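You operate a simulated robot arm through the tools that you are given. There is no shell and no other tool. Be economical: measure what you need, move in short steps, check, and stop when the job is done.

The job below is to be done with a simulated two-armed robot. You get a single attempt, and the scene is never put back.

JOB
Wipe up the spill on the top of the wooden bench with the red rag and put it back.

The check looks at the end state, three seconds after you hand in, the way a careful person would. Anything else that was tipped, shoved, dropped, spilled or broken makes it a failure.

ROBOT AND FRAMES
Two 7-joint arms with three-finger grippers on one trunk, on a base that drives. Base frame: it is fixed to the floor where the robot stands at the start and does not move with it; the origin is under the middle of the robot, x ahead of it, y to its left, z up. Units: mm, rad, N and s.
The left shoulder is at the start at [29, 154, 1039], the right one opposite. With the tool pointing down near the work surface each hand reaches from about 100 to 580 mm from the robot's upright axis, wherever it stands, measured 20 degrees to its own side. Payload 2.69 kg a hand.
Tool frame (each hand has its own): the origin (TCP) lies between the finger pads and is the grasp point; the fingertips stand 29 mm ahead of it; z points along the fingers, y is the line along which they close. The gripper opens to 120 mm. The gripper's body begins 78 mm behind the TCP.
Orientation is told as [roll, pitch, yaw] about the base's x, y, z axes, in that order, counted from this pose: with the fingers straight down and closing along the base's y, the tool's x points along the base's -x, its y along +y and its z along -z.

CONTROLS
- The arms move only by the tool jog_arm. It takes "left_targets", "right_targets" or both (then of equal length, played together; a hand with none holds still); each is a list of rows, each an object of numbers (a shift or turn left out is 0, a gripper value left out holds the last): "rx", "ry", "rz": the turn, a rotation vector about the tool's x, y, z in rad; "tx", "ty", "tz": the shift along the tool's x, y, z in mm; "jaw": the closure in counts, from 0 (fully open) to 255 (shut). In form: [{"rx": .., "ry": .., "rz": .., "tx": .., "ty": .., "tz": .., "jaw": ..}, ...]. A call has 1 to 10 rows; each row is the pose to reach, as a shift and turn from the pose commanded when the call began, along the tool's axes at that moment. A row lasts 0.2 s, in which the tool goes at most 50 mm and 0.15 rad; a call with a longer step from one row to the next is refused whole, and so is a gripper value outside its range. A pose out of reach is approached as far as the arm can. The call stops where the force on the tool passes 40 N (or 10 N more than at its start, if that is more) or the arm is blocked; 0.2 s more then pass. The fingers move at their own pace and stop on an object; they squeeze with about 38 N. The grip force told is the motor's: it shows also when the fingers shut on nothing. Time passes only in rows, and 0.2 s behind the last, so rows that repeat a pose let the fingers close. It gives the time, the measured TCP pose, the force on the tool (base axes), the opening and the grip force at its end, in the units of the frame above (readings bear some noise), with the torque about the TCP (base axes, N m) and any sound that the robot's microphone picked up.
- Cameras (640 x 400 px; columns grow to the right, rows downward): "scene" is now at [135, -2.6, 1238.1]; the picture's right is [-0.04, -1.00, 0.00], its down [-0.08, 0.00, -1.00] and it looks along [1.00, -0.04, -0.08] (base axes); focal length 214 px, centre (320, 200). "left" rides on the left gripper at [63, 0, -104] in its tool frame; the picture's right is [-0.01, 1.00, 0.00], its down [-0.83, 0.00, -0.56] and it looks along [-0.56, 0.00, 0.83] (tool axes); focal length 275 px, centre (320, 200). "right" rides on the right gripper at [63, 0, -104] in its tool frame; the picture's right is [0.00, 1.00, 0.00], its down [-0.83, 0.00, -0.56] and it looks along [-0.56, 0.00, 0.83] (tool axes); focal length 275 px, centre (320, 200).
- capture(camera): a new picture of that camera. No time passes.
- raise_lower(by): slides the trunk up (or, below 0, down) by that many mm; the arms and the scene camera ride with it, the base frame stays. It gives what a move gives, with no picture.
- steer(legs): drives the robot by 1 to 6 legs, each [ahead, left, turn to the left] in mm, mm and rad, along the robot's own axes; the way and the turn of a leg run together, so that a leg with both is an arc; at most 1500 mm and 3.142 rad a leg. The arms and the cameras ride along, it lands a little off, and it stops where it bumps. It gives what a move gives.
- aim_head(pan, tilt): turns the head with the scene camera to pan (to the left, within 1.396 rad either way) and tilt (down, from -0.506 to 1.204), counted from straight ahead of the robot. It gives what a move gives.
- point_at(camera, pixels): for up to 12 pixels [column, row] of the newest picture of that camera ("zoom" is the newest enlarged one), the place [x, y, z] in the base frame of the surface seen there, good to about 2 mm. No time passes.
- inspect(camera, box): a new picture of the part [left, top, right, bottom] of that camera's present view, enlarged. No time passes.
- finish_job(): hands the job in; it is judged then, once.

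Go step by step. Measure first, check grasps and placings, and put right what went wrong. The budget is 80 turns and 62 pictures, counting those below and the enlarged ones. Unless the task says otherwise, let go and move clear before handing in, and close with one line.

The tools are called after "Request:" as name(argument=value, ...) on one line, values as JSON. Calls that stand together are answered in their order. jog_arm: Moves the arms, as the interface text tells. Its arguments: {"type":"object","properties":{"left_targets":{"type":"array"},"right_targets":{"type":"array"}},"required":[]} The other tools are called the same way: raise_lower (by) slides the trunk up or down; steer (legs) drives the base; aim_head (pan, tilt) turns the head that bears the scene camera; capture (camera) takes a picture; point_at (camera, pixels) gives the place of the surface under pixels of a picture; inspect (camera, box) takes an enlarged picture of a part of a camera's view; finish_job () hands the job in.

At the start:

```text
time: 0.0
left_tool_pos: [319.8, 128.6, 1179.9]
left_ee_rot: [-0.002, 0.002, 0.003]
left_wrist_force: [-0.3, 0.1, 0.1]
left_torque: [-0.04, 0.01, -0.01]
left_opening: 120.1
left_grasp_force: 0.1
right_tool_pos: [259.0, -109.0, 1194.9]
right_ee_rot: [-0.001, 0.001, -0.001]
right_wrist_force: [-0.2, 1.1, 0.8]
right_torque: [0.0, 0.01, -0.02]
right_opening: 119.8
right_grasp_force: 0.0
trunk travel left (down, up): [-403.0, 35.0]
robot x, y, heading: [-1.1, -1.4, 0.002]
head pan, tilt: [-0.038, 0.084]
```

scene: 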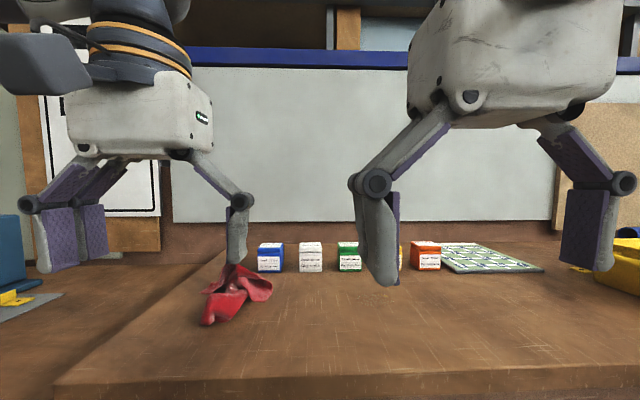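
right: 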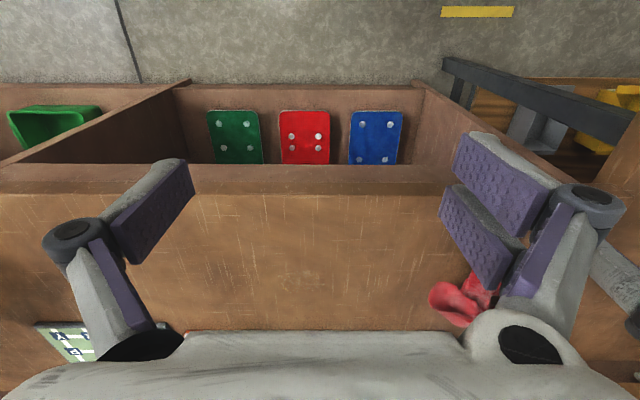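
left: 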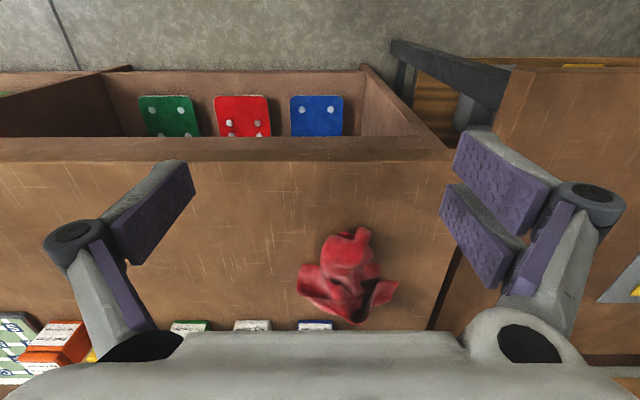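

The first pictures show a red rag on the bench near (235,295) in the scene view, but no clear spill yet. I'll tilt the head down to look for it.

Request:
aim_head(pan=0, tilt=0.6)

Request:
capture(camera="scene")

```text
time: 0.9
left_tool_pos: [318.5, 128.2, 1179.4]
left_ee_rot: [0.0, 0.001, 0.002]
left_wrist_force: [-0.2, 0.1, 0.3]
left_torque: [0.0, 0.04, -0.01]
left_opening: 119.8
left_grasp_force: 0.1
right_tool_pos: [259.8, -108.5, 1195.5]
right_ee_rot: [0.0, 0.0, 0.0]
right_wrist_force: [-0.2, -0.5, 0.0]
right_torque: [0.01, 0.02, 0.03]
right_opening: 120.1
right_grasp_force: 0.0
trunk travel left (down, up): [-403.0, 35.0]
robot x, y, heading: [0.5, -0.3, -0.003]
head pan, tilt: [0.0, 0.6]
```

```text
58 pictures are left
```

scene: 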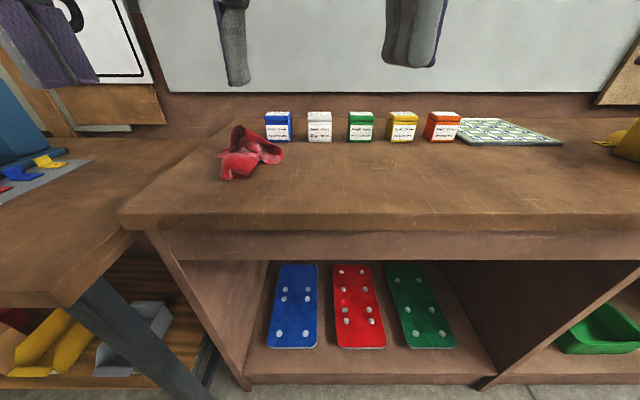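

The bench top shows the rag at (248,155), five boxes and a mat, but I can't make out a spill at this size. I'll enlarge the top.

Request:
inspect(camera="scene", box=[120, 90, 380, 252])

Request:
inspect(camera="scene", box=[380, 90, 640, 252])

Request:
point_at(camera="scene", pixels=[[248, 155], [200, 190], [125, 215], [630, 220], [400, 215], [400, 170], [278, 138], [240, 125], [500, 130], [60, 220], [230, 175], [280, 155]])

```text
2.46 times, centred on (250, 171) of scene
```

zoom: 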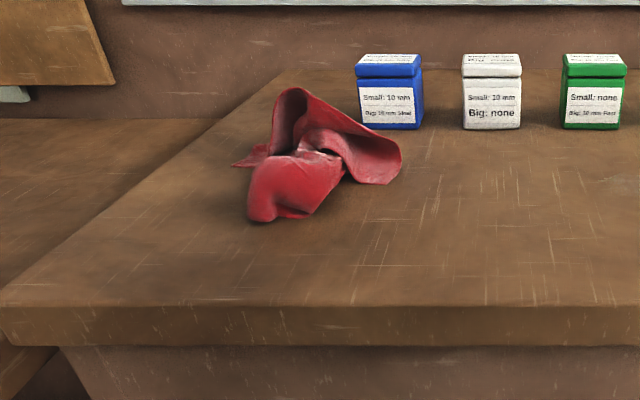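

```text
2.46 times, centred on (510, 171) of scene
```

zoom: 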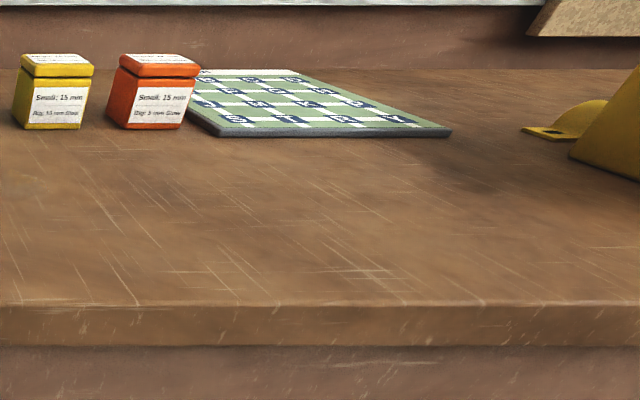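

```text
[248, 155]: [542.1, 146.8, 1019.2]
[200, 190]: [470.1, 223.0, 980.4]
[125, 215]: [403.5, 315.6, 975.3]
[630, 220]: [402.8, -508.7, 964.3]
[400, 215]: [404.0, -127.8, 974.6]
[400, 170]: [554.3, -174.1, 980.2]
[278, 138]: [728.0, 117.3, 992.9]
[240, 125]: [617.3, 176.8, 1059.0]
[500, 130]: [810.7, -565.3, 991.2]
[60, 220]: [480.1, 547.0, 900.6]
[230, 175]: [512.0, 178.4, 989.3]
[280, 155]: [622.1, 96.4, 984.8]
```

The bench top is at z≈980 and no spill shows on the visible part. I'll pan right and left to see the rest.

Request:
aim_head(pan=-0.8, tilt=0.6)

Request:
capture(camera="scene")

Request:
aim_head(pan=0.8, tilt=0.6)

Request:
capture(camera="scene")

```text
time: 2.1
left_tool_pos: [318.6, 129.1, 1178.6]
left_ee_rot: [0.001, 0.002, 0.001]
left_wrist_force: [0.0, -0.3, 0.6]
left_torque: [-0.01, 0.02, 0.0]
left_opening: 119.9
left_grasp_force: 0.2
right_tool_pos: [260.3, -109.4, 1194.3]
right_ee_rot: [0.002, -0.001, 0.0]
right_wrist_force: [-4.4, -48.7, 1.4]
right_torque: [5.89, -0.49, 2.98]
right_opening: 120.1
right_grasp_force: 0.0
trunk travel left (down, up): [-403.0, 35.0]
robot x, y, heading: [0.4, 2.1, 0.005]
head pan, tilt: [-0.799, 0.6]
```

```text
55 pictures are left
```

scene: 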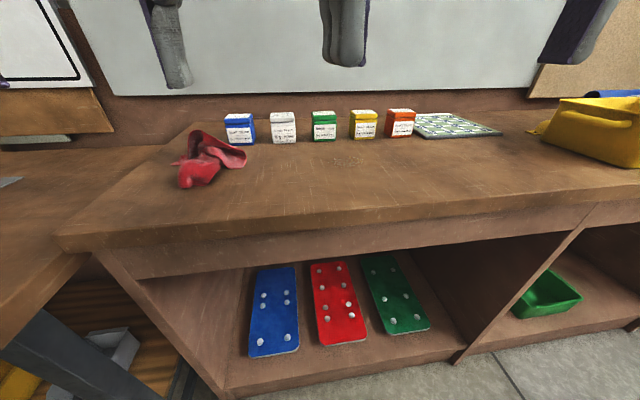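

```text
time: 3.7
left_tool_pos: [319.9, 129.0, 1179.6]
left_ee_rot: [0.001, -0.001, 0.003]
left_wrist_force: [0.7, -0.3, 0.1]
left_torque: [-0.02, 0.02, 0.02]
left_opening: 119.9
left_grasp_force: 0.0
right_tool_pos: [258.8, -108.7, 1195.0]
right_ee_rot: [0.0, 0.0, 0.0]
right_wrist_force: [0.2, -0.2, 0.0]
right_torque: [-0.01, -0.01, 0.03]
right_opening: 119.7
right_grasp_force: 0.1
trunk travel left (down, up): [-403.0, 35.0]
robot x, y, heading: [0.1, -0.6, -0.001]
head pan, tilt: [0.799, 0.6]
```

```text
54 pictures are left
```

scene: 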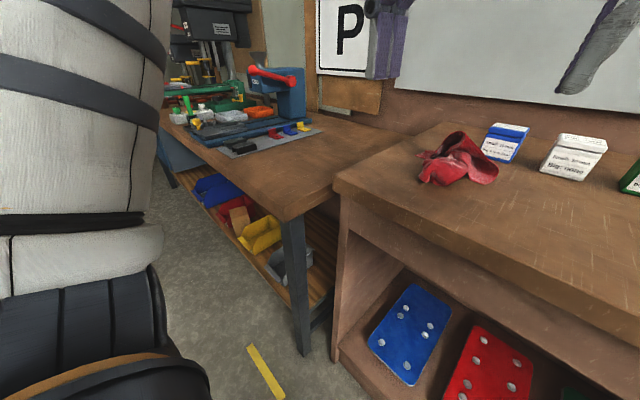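

Panning right pressed the head against the right arm (48 N, now cleared), so I won't repeat that. A faint mark shows near (345,160) of the right-panned picture, so I'll look straight ahead and enlarge that area.

Request:
aim_head(pan=0, tilt=0.6)

Request:
inspect(camera="scene", box=[270, 135, 390, 210])

Request:
inspect(camera="scene", box=[390, 135, 510, 210])

```text
time: 4.9
left_tool_pos: [318.9, 129.1, 1179.6]
left_ee_rot: [0.0, -0.003, 0.001]
left_wrist_force: [-0.4, 0.1, 0.5]
left_torque: [0.0, 0.01, 0.01]
left_opening: 119.9
left_grasp_force: 0.1
right_tool_pos: [259.3, -108.0, 1194.3]
right_ee_rot: [-0.001, -0.001, -0.001]
right_wrist_force: [0.3, -0.1, 0.3]
right_torque: [0.0, -0.01, 0.03]
right_opening: 120.1
right_grasp_force: 0.0
trunk travel left (down, up): [-403.0, 35.0]
robot x, y, heading: [1.6, 2.2, 0.001]
head pan, tilt: [0.0, 0.6]
```

```text
5.33 times, centred on (330, 172) of scene
```

zoom: 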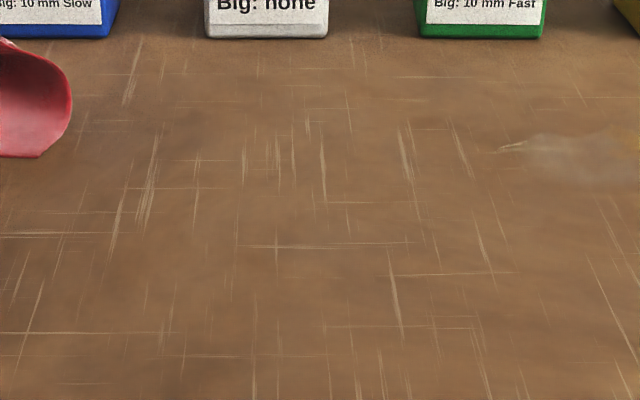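

```text
5.33 times, centred on (450, 172) of scene
```

zoom: 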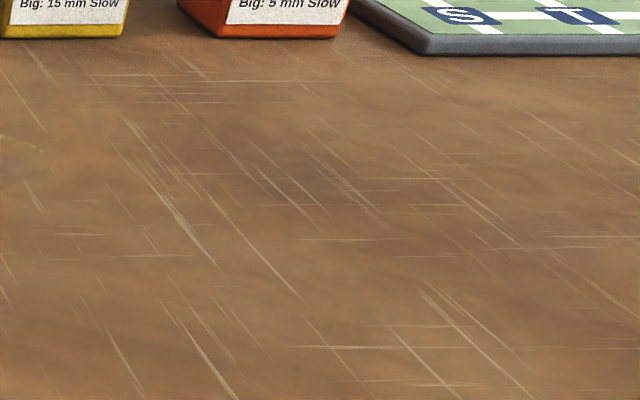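

There is a faint, clear puddle spanning the right edge of the first zoom and the left edge of the second, around scene (380,165). I'll enlarge it and measure its extent.

Request:
inspect(camera="scene", box=[340, 140, 420, 190])

```text
8.00 times, centred on (380, 165) of scene
```

zoom: 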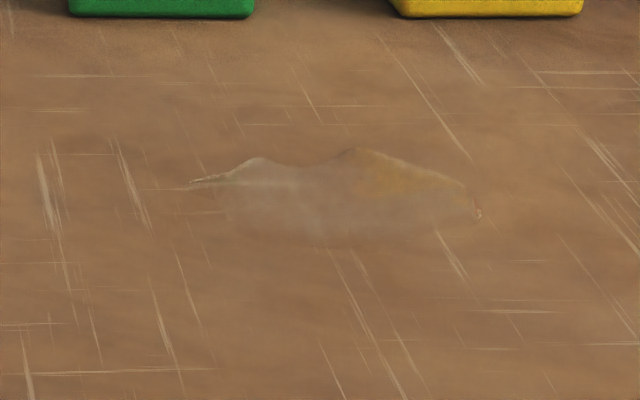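

Request:
point_at(camera="zoom", pixels=[[190, 182], [255, 157], [355, 148], [470, 190], [480, 215], [430, 240], [320, 248], [235, 230], [205, 200], [160, 15], [485, 15]])

Request:
inspect(camera="scene", box=[200, 110, 300, 190])

Request:
capture(camera="left")

```text
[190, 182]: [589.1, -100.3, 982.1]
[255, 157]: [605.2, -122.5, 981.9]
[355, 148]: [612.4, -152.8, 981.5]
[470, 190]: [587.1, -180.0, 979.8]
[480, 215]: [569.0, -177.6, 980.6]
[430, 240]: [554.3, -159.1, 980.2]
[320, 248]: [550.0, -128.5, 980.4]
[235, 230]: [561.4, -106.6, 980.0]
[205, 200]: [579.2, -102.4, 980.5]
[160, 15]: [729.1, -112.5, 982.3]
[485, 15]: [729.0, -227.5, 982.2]
```

```text
5.00 times, centred on (250, 150) of scene
```

zoom: 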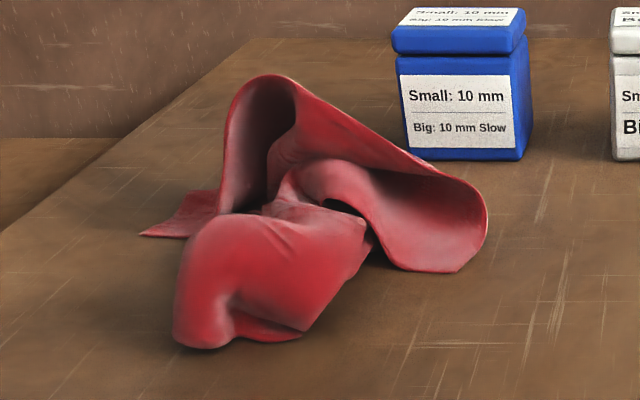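

```text
49 pictures are left
```

left: 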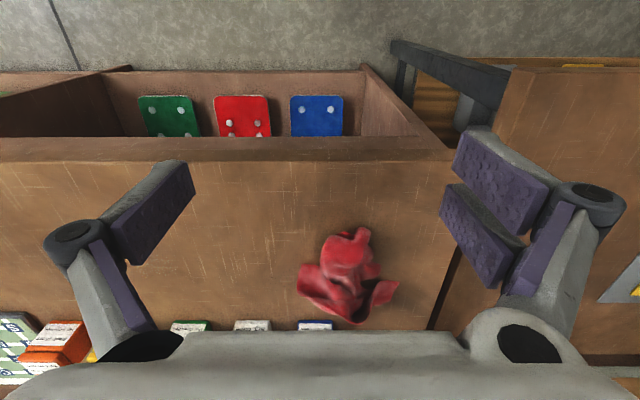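

The puddle is centred near (580,-140), about 80 mm in y by 62 mm in x, and the rag sits around (560,150). That is at the edge of reach, so I'll check the clearance between the base and the bench before driving.

Request:
aim_head(pan=0, tilt=1.2)

Request:
capture(camera="scene")

```text
time: 5.9
left_tool_pos: [320.2, 128.5, 1179.0]
left_ee_rot: [0.0, -0.001, 0.002]
left_wrist_force: [0.7, -0.9, 0.6]
left_torque: [0.01, 0.01, -0.03]
left_opening: 120.0
left_grasp_force: 0.0
right_tool_pos: [262.6, -110.1, 1194.0]
right_ee_rot: [-0.001, 0.001, -0.013]
right_wrist_force: [73.1, -20.2, -1.9]
right_torque: [2.62, 9.34, -2.52]
right_opening: 120.1
right_grasp_force: 0.1
trunk travel left (down, up): [-403.0, 35.0]
robot x, y, heading: [-0.7, -0.8, -0.005]
head pan, tilt: [0.0, 1.201]
```

```text
48 pictures are left
```

scene: 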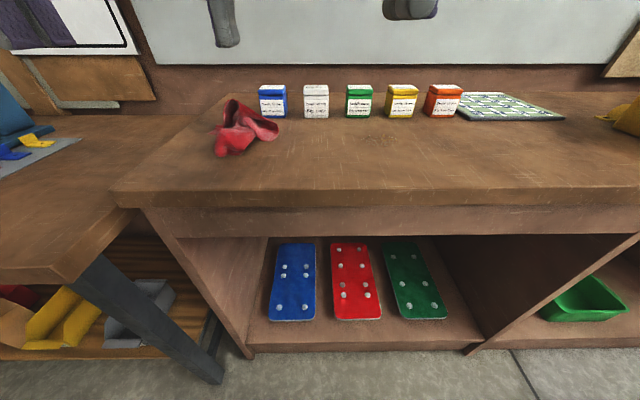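

The head pushed against the right hand (73 N) when tilting. I'll tilt back, then move the right arm outward and forward in free air to clear it.

Request:
aim_head(pan=0, tilt=0.5)

Request:
jog_arm(right_targets=[{"ty": -40, "tx": -10}, {"ty": -80, "tx": -20}, {"ty": -120, "tx": -30}, {"ty": -150, "tx": -40}])

Request:
aim_head(pan=0, tilt=1.0)

Request:
capture(camera="scene")

```text
time: 6.9
left_tool_pos: [319.6, 127.8, 1180.4]
left_ee_rot: [0.0, -0.001, 0.003]
left_wrist_force: [-0.4, -0.2, 0.1]
left_torque: [0.03, 0.0, -0.01]
left_opening: 120.1
left_grasp_force: 0.1
right_tool_pos: [257.5, -107.4, 1194.0]
right_ee_rot: [-0.002, -0.002, 0.003]
right_wrist_force: [0.3, 0.5, 1.0]
right_torque: [0.01, -0.01, -0.03]
right_opening: 120.0
right_grasp_force: 0.1
trunk travel left (down, up): [-403.0, 35.0]
robot x, y, heading: [-3.4, -4.8, 0.0]
head pan, tilt: [0.0, 0.499]
```

```text
time: 7.9
left_tool_pos: [318.6, 128.2, 1179.9]
left_ee_rot: [0.0, 0.0, 0.002]
left_wrist_force: [0.3, -0.8, -0.8]
left_torque: [0.01, 0.0, -0.05]
left_opening: 120.1
left_grasp_force: 0.1
right_tool_pos: [323.5, -239.5, 1155.7]
right_ee_rot: [-0.001, 0.0, -0.001]
right_wrist_force: [0.2, 0.1, 0.3]
right_torque: [0.0, 0.0, -0.02]
right_opening: 120.0
right_grasp_force: 0.1
right hand out of reach, approached as far as the arm can: row 1, 2, 3, 4
trunk travel left (down, up): [-403.0, 35.0]
robot x, y, heading: [-2.4, 4.4, 0.002]
head pan, tilt: [0.0, 0.499]
```

```text
time: 8.9
left_tool_pos: [319.0, 128.3, 1180.6]
left_ee_rot: [0.002, 0.0, 0.002]
left_wrist_force: [0.2, -0.5, 0.6]
left_torque: [0.0, -0.01, -0.02]
left_opening: 120.0
left_grasp_force: 0.0
right_tool_pos: [322.6, -237.4, 1156.9]
right_ee_rot: [0.0, -0.001, 0.0]
right_wrist_force: [0.1, -0.3, -0.1]
right_torque: [0.01, 0.0, 0.01]
right_opening: 119.9
right_grasp_force: 0.1
trunk travel left (down, up): [-403.0, 35.0]
robot x, y, heading: [0.5, -0.1, 0.002]
head pan, tilt: [0.0, 1.0]
```

```text
47 pictures are left
```

scene: 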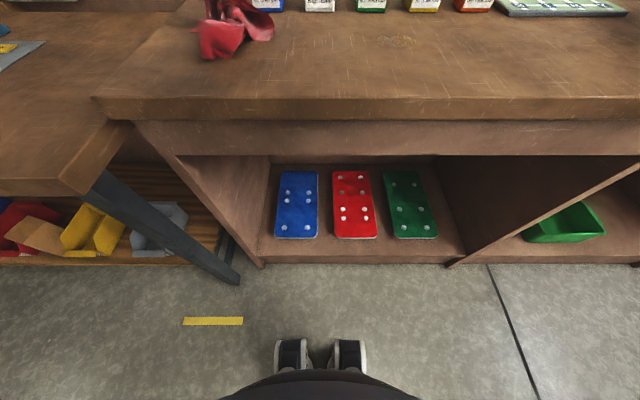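

Now the floor and base front are visible: wheels at (290,355) and the bench's lower edge at (360,255). I'll measure the gap.

Request:
point_at(camera="scene", pixels=[[290, 340], [350, 342], [320, 374], [360, 258], [360, 118], [450, 262], [235, 280], [225, 45], [265, 30], [240, 15], [395, 42]])

```text
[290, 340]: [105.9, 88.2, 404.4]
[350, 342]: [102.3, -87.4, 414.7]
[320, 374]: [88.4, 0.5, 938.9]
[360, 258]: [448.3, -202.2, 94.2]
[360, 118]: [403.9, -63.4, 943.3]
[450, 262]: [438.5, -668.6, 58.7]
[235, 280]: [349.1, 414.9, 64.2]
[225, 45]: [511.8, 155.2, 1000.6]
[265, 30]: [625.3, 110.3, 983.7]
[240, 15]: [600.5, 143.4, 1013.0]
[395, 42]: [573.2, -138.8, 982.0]
```

The nearest visible parts of the robot are at x≈105 and the bench front is at x≈404. I'll drive 90 mm ahead so that both rag and puddle come within comfortable reach.

Request:
steer(legs=[[90, 0, 0]])

Request:
aim_head(pan=0, tilt=0.8)

Request:
capture(camera="scene")

```text
time: 10.0
left_tool_pos: [411.7, 128.7, 1179.5]
left_ee_rot: [-0.001, -0.002, 0.0]
left_wrist_force: [0.6, 0.3, 0.3]
left_torque: [-0.03, -0.01, -0.01]
left_opening: 119.8
left_grasp_force: 0.0
right_tool_pos: [415.5, -237.6, 1156.0]
right_ee_rot: [-0.001, 0.001, -0.001]
right_wrist_force: [1.6, 0.0, -0.7]
right_torque: [-0.03, 0.06, -0.01]
right_opening: 119.9
right_grasp_force: 0.0
trunk travel left (down, up): [-403.0, 35.0]
robot x, y, heading: [94.8, -5.2, 0.001]
head pan, tilt: [0.0, 1.0]
```

```text
time: 10.7
left_tool_pos: [411.6, 127.8, 1178.8]
left_ee_rot: [0.001, -0.002, 0.001]
left_wrist_force: [-0.3, -1.0, 0.2]
left_torque: [0.02, -0.03, 0.01]
left_opening: 120.2
left_grasp_force: 0.1
right_tool_pos: [415.1, -237.7, 1154.7]
right_ee_rot: [0.001, 0.002, 0.0]
right_wrist_force: [0.0, -0.5, -0.2]
right_torque: [0.0, -0.01, -0.03]
right_opening: 120.1
right_grasp_force: 0.1
trunk travel left (down, up): [-403.0, 35.0]
robot x, y, heading: [91.5, 3.0, -0.001]
head pan, tilt: [0.0, 0.799]
```

```text
46 pictures are left
```

scene: 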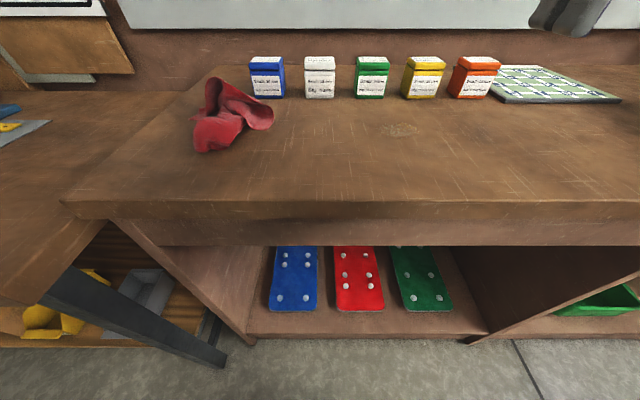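

The drive went cleanly, and the puddle shows at (400,130). Next I'll measure the rag's shape to choose a grasp.

Request:
inspect(camera="scene", box=[180, 65, 290, 160])

Request:
point_at(camera="scene", pixels=[[215, 80], [205, 95], [225, 95], [240, 100], [260, 108], [270, 120], [255, 128], [235, 110], [220, 120], [205, 125], [205, 150], [235, 135]])

Request:
inspect(camera="left", box=[220, 180, 460, 340])

```text
4.21 times, centred on (235, 112) of scene
```

zoom: 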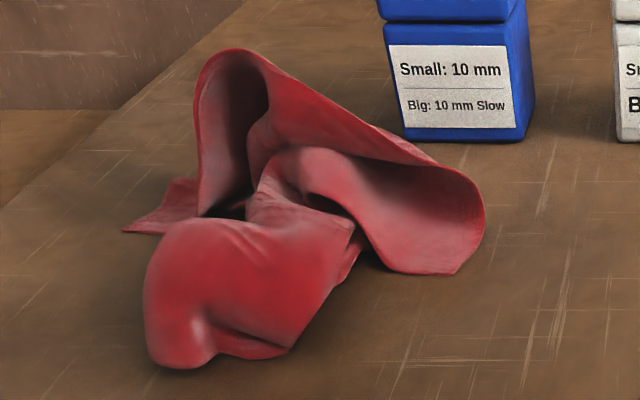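

```text
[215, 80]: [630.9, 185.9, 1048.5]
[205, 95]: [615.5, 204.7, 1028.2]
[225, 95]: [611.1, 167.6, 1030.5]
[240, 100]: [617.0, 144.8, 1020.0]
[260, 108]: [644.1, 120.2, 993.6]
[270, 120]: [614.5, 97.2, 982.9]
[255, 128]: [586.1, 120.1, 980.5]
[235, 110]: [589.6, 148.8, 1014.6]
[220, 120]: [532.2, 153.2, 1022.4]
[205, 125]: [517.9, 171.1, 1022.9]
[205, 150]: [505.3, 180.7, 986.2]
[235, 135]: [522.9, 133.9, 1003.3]
```

```text
2.50 times, centred on (340, 260) of left
```

zoom: 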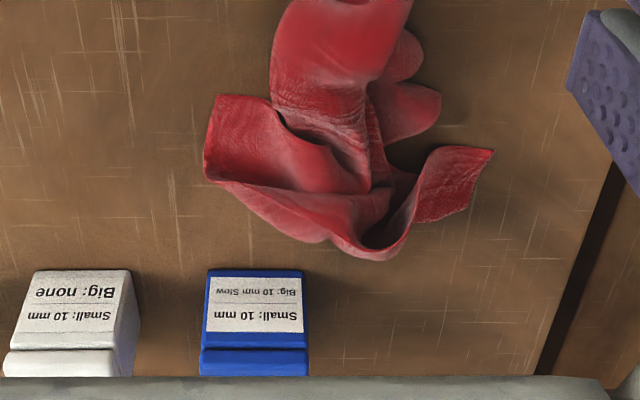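

The rag's front hump runs from (518,171) to (590,149), its top is near z 1022, and it is about 50 mm wide, which suits a straight-down grasp closing along y at (550,155). I'll bring the left hand above it at z≈1120.

Request:
jog_arm(left_targets=[{"tx": -38, "ty": 7, "tz": 15}, {"tx": -76, "ty": 14, "tz": 30}, {"tx": -108, "ty": 20, "tz": 45}, {"tx": -138, "ty": 26.5, "tz": 60}])

Request:
capture(camera="left")

Request:
capture(camera="scene")

```text
time: 11.7
left_tool_pos: [550.2, 153.5, 1120.2]
left_ee_rot: [-0.001, -0.002, 0.0]
left_wrist_force: [-0.6, 0.0, 0.2]
left_torque: [0.01, 0.02, 0.02]
left_opening: 119.9
left_grasp_force: 0.0
right_tool_pos: [415.3, -237.6, 1156.2]
right_ee_rot: [-0.001, -0.001, -0.001]
right_wrist_force: [0.1, -0.1, 0.9]
right_torque: [0.05, 0.03, -0.01]
right_opening: 119.8
right_grasp_force: 0.0
trunk travel left (down, up): [-403.0, 35.0]
robot x, y, heading: [93.5, 0.1, 0.001]
head pan, tilt: [0.0, 0.799]
```

```text
43 pictures are left
```

left: 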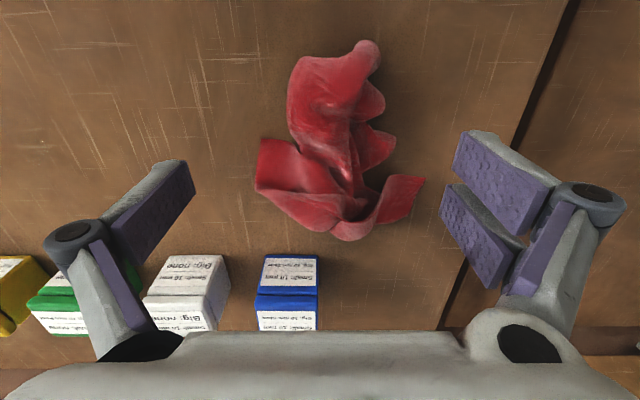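

```text
42 pictures are left
```

scene: 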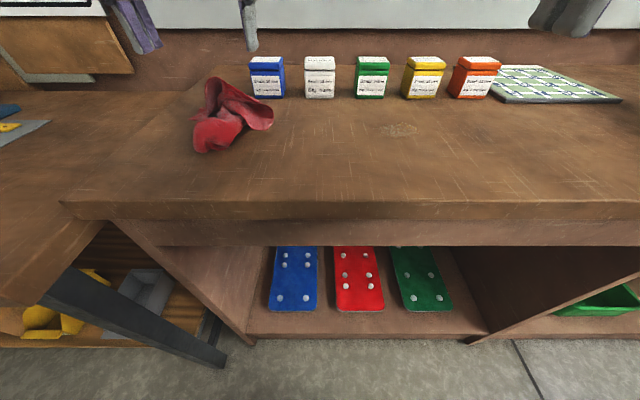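

The hand is over the rag's neck, with the rag about 10 mm toward +y at row 103 of the left view. I'll shift 8 mm left, descend to TCP z≈1012 and close.

Request:
jog_arm(left_targets=[{"ty": 8, "tz": 35}, {"ty": 8, "tz": 70}, {"ty": 8, "tz": 90}, {"ty": 8, "tz": 108}, {"ty": 8, "tz": 108}])

Request:
capture(camera="left")

```text
time: 12.9
left_tool_pos: [549.7, 162.3, 1010.1]
left_ee_rot: [-0.002, 0.0, 0.0]
left_wrist_force: [-0.5, -0.6, -0.1]
left_torque: [-0.01, 0.0, -0.02]
left_opening: 120.0
left_grasp_force: 0.2
right_tool_pos: [415.0, -237.7, 1157.1]
right_ee_rot: [-0.001, 0.0, 0.001]
right_wrist_force: [-0.2, 0.4, 0.7]
right_torque: [0.01, -0.03, 0.0]
right_opening: 120.0
right_grasp_force: 0.1
trunk travel left (down, up): [-403.0, 35.0]
robot x, y, heading: [91.7, 3.8, -0.0]
head pan, tilt: [0.0, 0.799]
```

```text
41 pictures are left
```

left: 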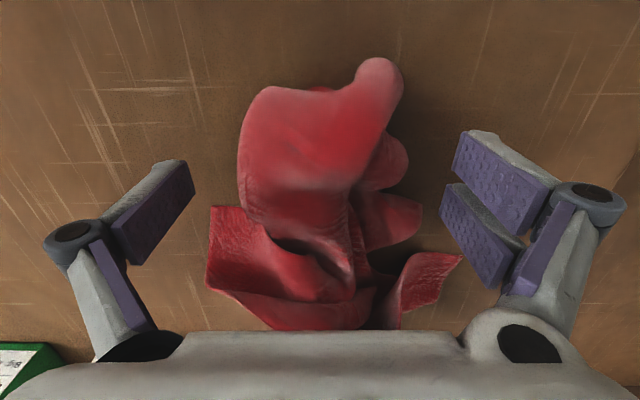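

The rag's neck is between the fingers with room on both sides. Closing now.

Request:
jog_arm(left_targets=[{"jaw": 120}, {"jaw": 255}, {"jaw": 255}, {"jaw": 255}, {"jaw": 255}])

Request:
capture(camera="left")

```text
time: 14.1
left_tool_pos: [549.7, 161.9, 1010.7]
left_ee_rot: [0.0, -0.001, 0.0]
left_wrist_force: [-0.2, 0.2, 1.1]
left_torque: [0.02, 0.0, -0.01]
left_opening: 6.2
left_grasp_force: 33.9
right_tool_pos: [414.0, -237.9, 1155.8]
right_ee_rot: [-0.001, 0.001, 0.0]
right_wrist_force: [0.5, -0.3, 0.3]
right_torque: [0.0, -0.02, 0.05]
right_opening: 119.9
right_grasp_force: 0.2
trunk travel left (down, up): [-403.0, 35.0]
robot x, y, heading: [90.6, -2.6, -0.002]
head pan, tilt: [0.0, 0.799]
```

```text
40 pictures are left
```

left: 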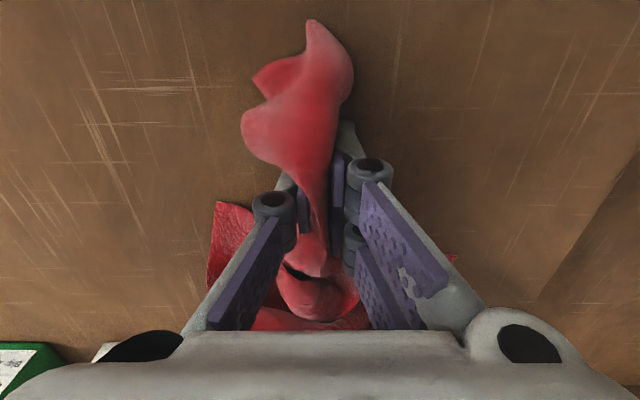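

The cloth deformed and is gripped (opening 6 mm, 34 N). I'll lift 90 mm and check.

Request:
jog_arm(left_targets=[{"tz": -30}, {"tz": -60}, {"tz": -95}, {"tz": -95}])

Request:
capture(camera="scene")

Request:
capture(camera="left")

```text
time: 15.1
left_tool_pos: [550.1, 162.3, 1107.2]
left_ee_rot: [0.001, 0.001, 0.002]
left_wrist_force: [0.7, -0.6, 0.3]
left_torque: [0.0, -0.03, 0.04]
left_opening: 5.9
left_grasp_force: 34.5
right_tool_pos: [415.4, -237.9, 1156.9]
right_ee_rot: [0.002, -0.001, -0.001]
right_wrist_force: [-0.8, -0.4, 0.4]
right_torque: [0.0, 0.02, 0.05]
right_opening: 119.9
right_grasp_force: 0.1
trunk travel left (down, up): [-403.0, 35.0]
robot x, y, heading: [91.6, -2.3, 0.003]
head pan, tilt: [0.0, 0.799]
```

```text
39 pictures are left
```

scene: 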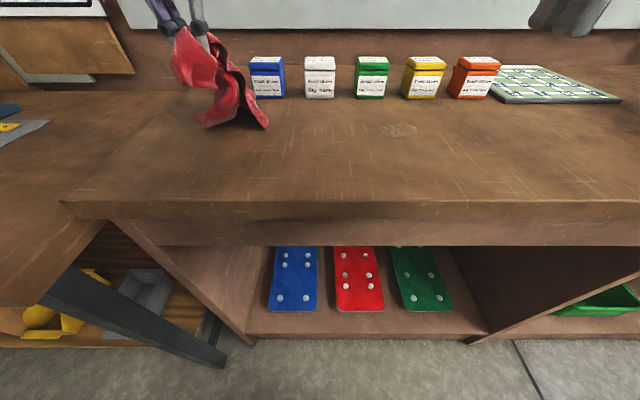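

```text
38 pictures are left
```

left: 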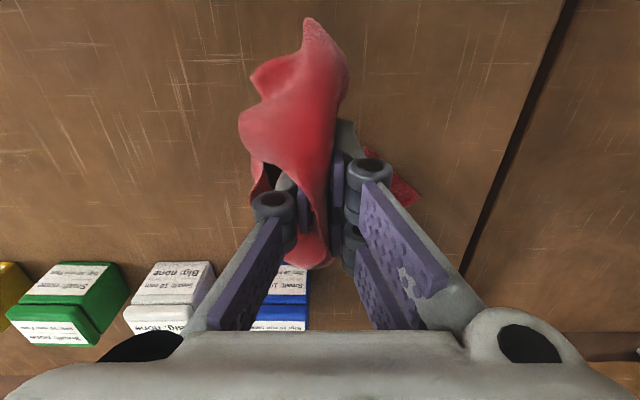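

The rag hangs free below the left gripper. I'll strafe the robot 200 mm right, keeping the arms high, to bring the puddle within the left hand's reach.

Request:
steer(legs=[[0, -200, 0]])

Request:
capture(camera="scene")

```text
time: 17.3
left_tool_pos: [550.8, -37.4, 1107.6]
left_ee_rot: [0.0, -0.001, 0.004]
left_wrist_force: [-0.6, -0.3, -0.2]
left_torque: [0.03, 0.05, 0.01]
left_opening: 5.7
left_grasp_force: 34.4
right_tool_pos: [415.8, -439.7, 1156.6]
right_ee_rot: [0.0, 0.0, 0.004]
right_wrist_force: [0.1, -0.6, 0.3]
right_torque: [0.02, -0.03, -0.01]
right_opening: 119.9
right_grasp_force: 0.1
trunk travel left (down, up): [-403.0, 35.0]
robot x, y, heading: [91.2, -205.0, 0.004]
head pan, tilt: [0.0, 0.799]
```

```text
37 pictures are left
```

scene: 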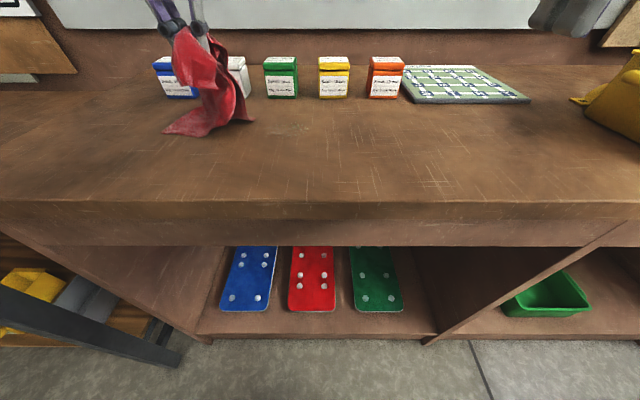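

The rag trails on the bench near (190,130) and the puddle should be around (305,128), though it is barely visible. I'll enlarge that area to confirm it.

Request:
inspect(camera="scene", box=[240, 90, 380, 178])

Request:
point_at(camera="scene", pixels=[[170, 130], [210, 132], [245, 120], [225, 100], [305, 128]])

```text
4.55 times, centred on (310, 134) of scene
```

zoom: 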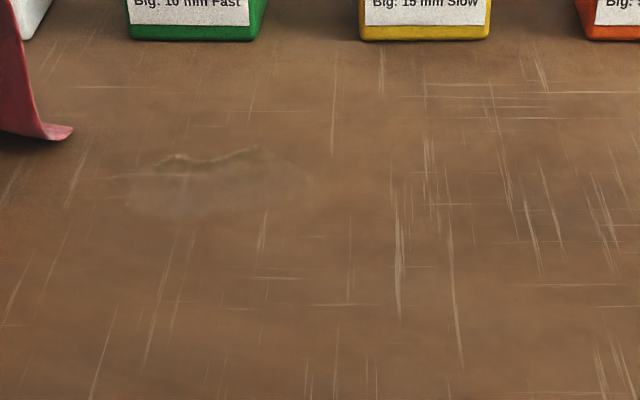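

```text
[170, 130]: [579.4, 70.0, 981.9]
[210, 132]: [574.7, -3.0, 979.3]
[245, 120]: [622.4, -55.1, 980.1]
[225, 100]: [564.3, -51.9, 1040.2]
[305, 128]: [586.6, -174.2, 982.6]
```

The puddle is still visible at zoom (115–310,150–220), which matches y -100…-180. I'll carry the rag above it and lower it to TCP z≈1011.

Request:
jog_arm(left_targets=[{"ty": -40}, {"ty": -80}, {"ty": -103, "tx": -15}, {"ty": -103, "tx": -20, "tz": 35}, {"ty": -103, "tx": -20, "tz": 70}, {"ty": -103, "tx": -20, "tz": 96}, {"ty": -103, "tx": -20, "tz": 96}])

Request:
capture(camera="scene")

Request:
capture(camera="left")

```text
time: 18.9
left_tool_pos: [569.2, -142.8, 1010.2]
left_ee_rot: [0.0, -0.005, 0.006]
left_wrist_force: [0.8, 1.0, 5.0]
left_torque: [0.02, -0.08, -0.01]
left_opening: 5.6
left_grasp_force: 33.8
right_tool_pos: [416.7, -439.7, 1155.2]
right_ee_rot: [0.0, -0.002, 0.003]
right_wrist_force: [0.2, -0.1, 0.7]
right_torque: [0.01, 0.03, -0.01]
right_opening: 120.0
right_grasp_force: 0.1
trunk travel left (down, up): [-403.0, 35.0]
robot x, y, heading: [91.1, -205.5, 0.003]
head pan, tilt: [0.0, 0.799]
```

```text
35 pictures are left
```

scene: 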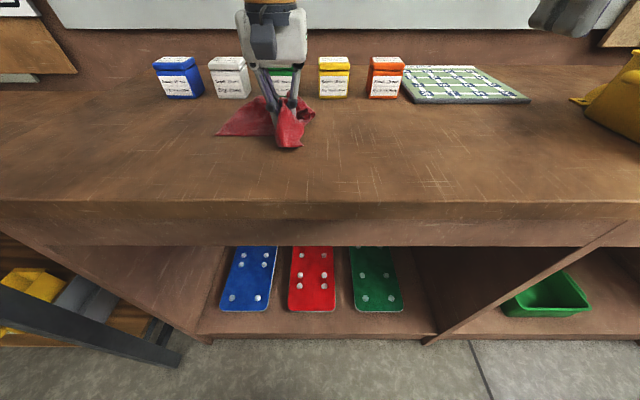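

```text
34 pictures are left
```

left: 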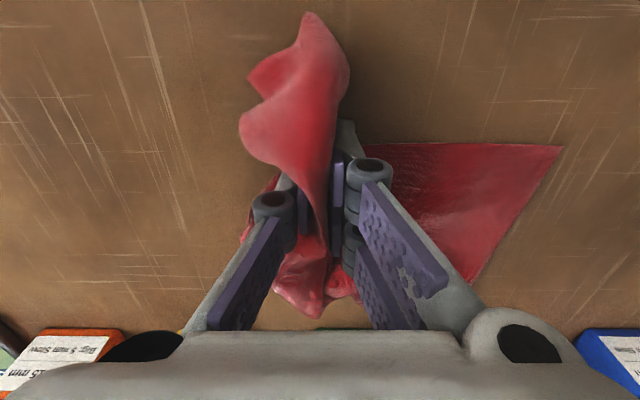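

The rag presses on the puddle with 5 N. Now a raster of wiping strokes over y -80…-205 and x 545…600.

Request:
jog_arm(left_targets=[{"ty": -30, "tz": 1}, {"ty": -60, "tz": 1}, {"ty": -60, "tx": -22, "tz": 1}, {"ty": -20, "tx": -22, "tz": 1}, {"ty": 20, "tx": -22, "tz": 1}, {"ty": 60, "tx": -22, "tz": 1}, {"ty": 60, "tx": 0, "tz": 1}, {"ty": 20, "tx": 0, "tz": 1}, {"ty": -20, "tx": 0, "tz": 1}, {"ty": -60, "tx": 0, "tz": 1}])

Request:
jog_arm(left_targets=[{"tx": 22}, {"ty": 40, "tx": 22}, {"ty": 80, "tx": 22}, {"ty": 120, "tx": 22}, {"ty": 120, "tx": -12}, {"ty": 80, "tx": -12}, {"ty": 40, "tx": -12}, {"ty": 60, "tx": -30}, {"ty": 60, "tx": 10}, {"ty": 60, "tx": 40}])

Request:
capture(camera="scene")

```text
time: 21.1
left_tool_pos: [568.9, -203.3, 1011.0]
left_ee_rot: [0.001, 0.002, 0.006]
left_wrist_force: [-0.3, -0.2, -0.1]
left_torque: [0.07, 0.01, 0.03]
left_opening: 6.0
left_grasp_force: 34.3
right_tool_pos: [415.2, -441.1, 1156.1]
right_ee_rot: [0.0, -0.001, 0.005]
right_wrist_force: [0.5, 0.6, 0.7]
right_torque: [0.04, 0.05, -0.01]
right_opening: 119.9
right_grasp_force: 0.0
trunk travel left (down, up): [-403.0, 35.0]
robot x, y, heading: [92.3, -205.3, 0.004]
head pan, tilt: [0.0, 0.799]
```

```text
time: 23.3
left_tool_pos: [530.5, -140.8, 1011.4]
left_ee_rot: [0.001, -0.001, 0.006]
left_wrist_force: [0.2, 0.3, -0.1]
left_torque: [0.02, 0.02, 0.04]
left_opening: 6.0
left_grasp_force: 34.0
right_tool_pos: [415.6, -440.2, 1156.0]
right_ee_rot: [-0.001, 0.001, 0.003]
right_wrist_force: [0.6, 0.0, 0.1]
right_torque: [-0.01, -0.03, 0.01]
right_opening: 120.0
right_grasp_force: 0.1
trunk travel left (down, up): [-403.0, 35.0]
robot x, y, heading: [94.6, -203.2, 0.005]
head pan, tilt: [0.0, 0.799]
```

```text
33 pictures are left
```

scene: 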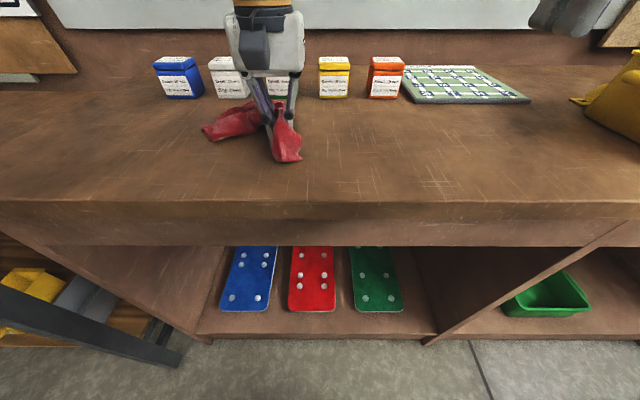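

The wipe ran without bumps, though the pressing force ended near zero. I'll lift, move the rag aside to the left and look at the puddle spot.

Request:
jog_arm(left_targets=[{"tz": -45}, {"tz": -95}, {"tz": -97, "ty": 45}, {"tz": -97, "ty": 90}, {"tz": -97, "ty": 130}])

Request:
inspect(camera="scene", box=[240, 90, 380, 178])

Request:
capture(camera="scene")

```text
time: 24.5
left_tool_pos: [529.2, -11.7, 1106.8]
left_ee_rot: [-0.002, 0.0, 0.002]
left_wrist_force: [-0.1, 0.1, 0.7]
left_torque: [-0.02, 0.04, -0.01]
left_opening: 5.9
left_grasp_force: 34.4
right_tool_pos: [416.9, -439.3, 1156.1]
right_ee_rot: [0.0, 0.0, 0.004]
right_wrist_force: [0.8, 0.5, 0.0]
right_torque: [0.0, -0.01, 0.0]
right_opening: 119.9
right_grasp_force: 0.1
trunk travel left (down, up): [-403.0, 35.0]
robot x, y, heading: [92.7, -204.4, 0.005]
head pan, tilt: [0.0, 0.799]
```

```text
4.55 times, centred on (310, 134) of scene
```

zoom: 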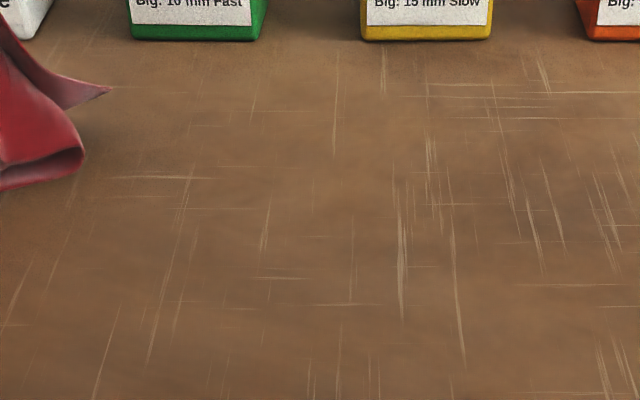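

```text
31 pictures are left
```

scene: 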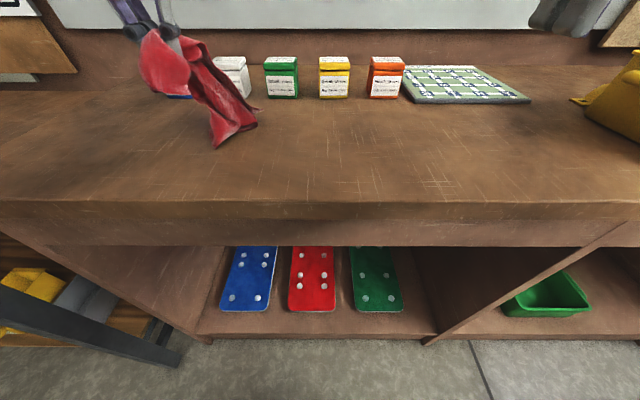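

The puddle is no longer visible in the enlarged view. I'll drive back 200 mm left, which also gives a second view of the wiped spot at the original angle.

Request:
steer(legs=[[0, 200, 0]])

Request:
inspect(camera="scene", box=[340, 90, 460, 165])

Request:
capture(camera="scene")

```text
time: 26.7
left_tool_pos: [526.9, 191.7, 1106.9]
left_ee_rot: [0.0, 0.0, 0.007]
left_wrist_force: [0.1, -0.2, 0.4]
left_torque: [-0.01, 0.03, -0.03]
left_opening: 5.8
left_grasp_force: 34.0
right_tool_pos: [416.2, -236.4, 1156.0]
right_ee_rot: [0.0, -0.001, 0.008]
right_wrist_force: [0.6, 0.4, -0.6]
right_torque: [-0.03, 0.0, -0.05]
right_opening: 119.8
right_grasp_force: 0.0
trunk travel left (down, up): [-403.0, 35.0]
robot x, y, heading: [94.1, -2.9, 0.007]
head pan, tilt: [0.0, 0.799]
```

```text
5.33 times, centred on (400, 128) of scene
```

zoom: 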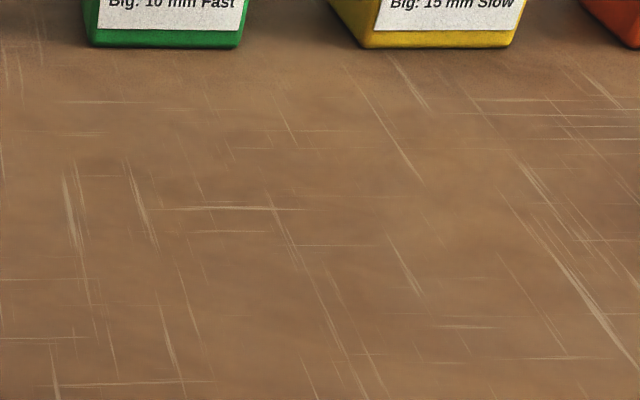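

```text
29 pictures are left
```

scene: 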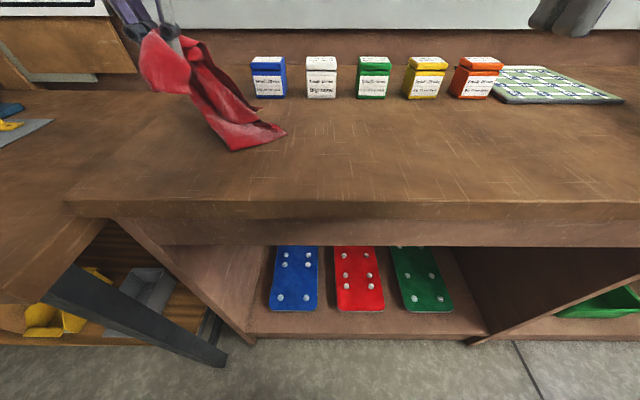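

The spot is clean from this angle too. I'll raise the rag so it hangs straight, shift back to the grasp place (550,160) and lower it.

Request:
jog_arm(left_targets=[{"tz": -35}, {"tz": -35, "tx": -23, "ty": -32}, {"tz": -35, "tx": -23, "ty": -32}, {"tz": -35, "tx": -23, "ty": -32}, {"tz": -5, "tx": -23, "ty": -32}, {"tz": 25, "tx": -23, "ty": -32}, {"tz": 55, "tx": -23, "ty": -32}, {"tz": 80, "tx": -23, "ty": -32}, {"tz": 94, "tx": -23, "ty": -32}])

Request:
capture(camera="scene")

Request:
capture(camera="left")

```text
time: 28.7
left_tool_pos: [552.0, 157.4, 1013.0]
left_ee_rot: [-0.004, -0.001, 0.005]
left_wrist_force: [-1.3, 0.2, 1.9]
left_torque: [0.04, -0.01, 0.02]
left_opening: 6.1
left_grasp_force: 34.2
right_tool_pos: [416.2, -237.5, 1156.2]
right_ee_rot: [0.002, -0.002, 0.008]
right_wrist_force: [-1.1, -0.3, -0.2]
right_torque: [0.0, 0.03, 0.0]
right_opening: 120.0
right_grasp_force: 0.1
trunk travel left (down, up): [-403.0, 35.0]
robot x, y, heading: [93.1, -0.6, 0.011]
head pan, tilt: [0.0, 0.799]
```

```text
28 pictures are left
```

scene: 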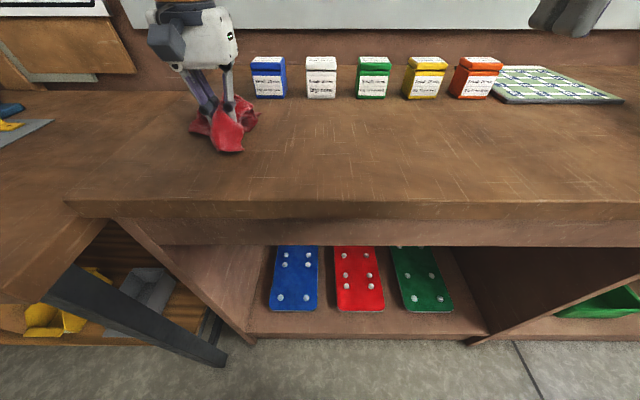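

```text
27 pictures are left
```

left: 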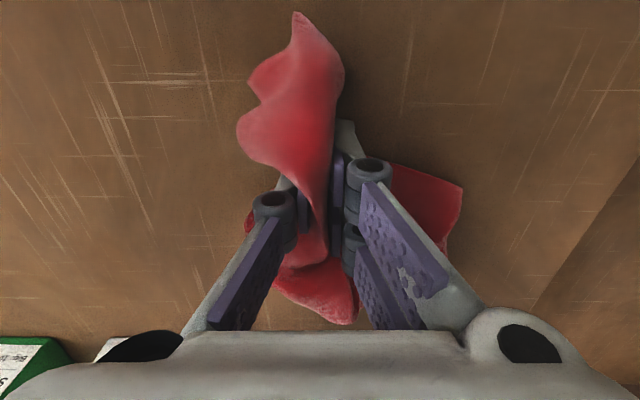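

The rag is back at its starting place and in nearly the same shape. I'll open the fingers, lift clear and check.

Request:
jog_arm(left_targets=[{"jaw": 215}, {"jaw": 180}, {"jaw": 150}, {"jaw": 150}, {"tz": -20}, {"tz": -60}, {"tz": -100}, {"tz": -120, "tx": 40}, {"tz": -140, "tx": 85}, {"tz": -150, "tx": 125}])

Request:
capture(camera="scene")

Request:
capture(camera="left")

```text
time: 30.9
left_tool_pos: [426.9, 161.9, 1161.5]
left_ee_rot: [0.0, -0.004, 0.009]
left_wrist_force: [-1.1, 1.2, 0.2]
left_torque: [0.0, 0.0, -0.02]
left_opening: 49.2
left_grasp_force: 0.0
right_tool_pos: [415.9, -236.3, 1157.1]
right_ee_rot: [0.0, -0.002, 0.006]
right_wrist_force: [-0.7, 0.5, -0.6]
right_torque: [-0.02, -0.04, 0.03]
right_opening: 120.0
right_grasp_force: 0.0
trunk travel left (down, up): [-403.0, 35.0]
robot x, y, heading: [89.3, -3.3, 0.004]
head pan, tilt: [0.0, 0.799]
```

```text
26 pictures are left
```

scene: 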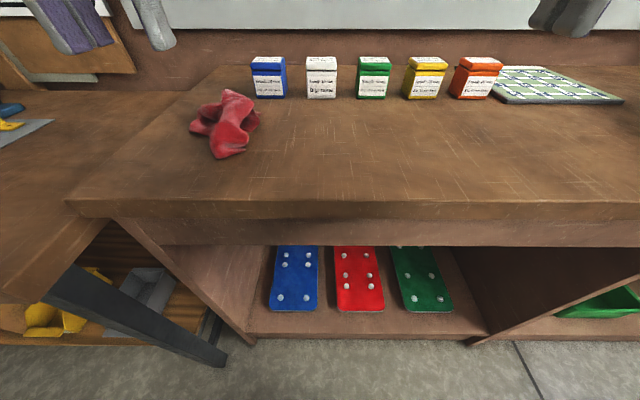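

```text
25 pictures are left
```

left: 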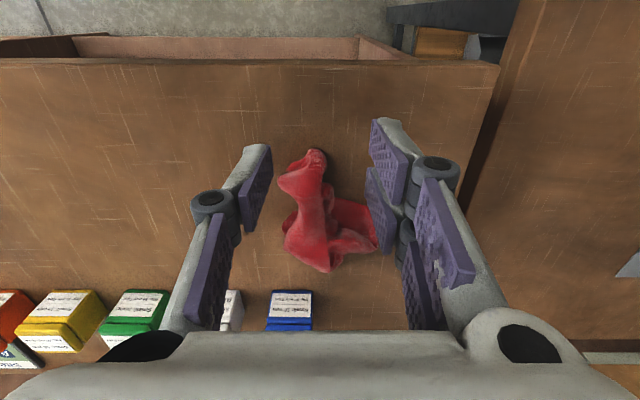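

The rag rests clear of the hand at (225,125) in the scene view, close to its first place. I'll measure it and take one more tight look at the wiped area.

Request:
point_at(camera="scene", pixels=[[230, 155], [230, 95], [192, 128], [258, 118], [225, 125]])

Request:
inspect(camera="scene", box=[260, 95, 420, 195])

Request:
inspect(camera="scene", box=[360, 105, 440, 155])

```text
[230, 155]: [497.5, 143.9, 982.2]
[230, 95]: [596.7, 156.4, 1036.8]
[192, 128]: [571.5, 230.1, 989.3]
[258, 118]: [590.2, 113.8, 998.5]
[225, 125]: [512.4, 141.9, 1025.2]
```

```text
4.00 times, centred on (340, 145) of scene
```

zoom: 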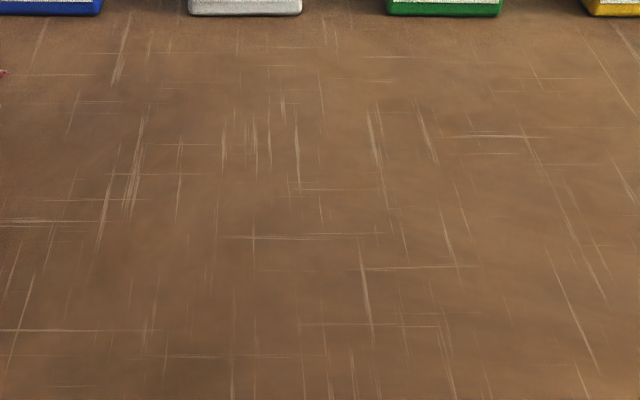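

```text
8.00 times, centred on (400, 130) of scene
```

zoom: 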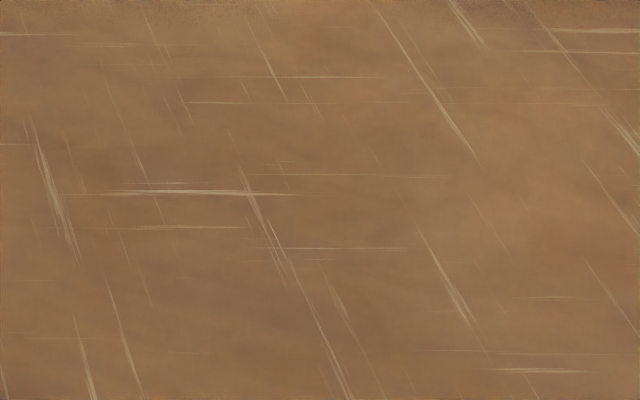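

The wiped area shows only bench scratches, the rag is centred within about 20 mm of where it began, the boxes and mat stand untouched, and both hands are clear. I'm handing in.

Request:
finish_job()

```text
The job is handed in.
```

I wiped up the spill with the red rag and put the rag back within about 20 mm of where it started; close-up pictures show no puddle left and nothing else on the bench moved.
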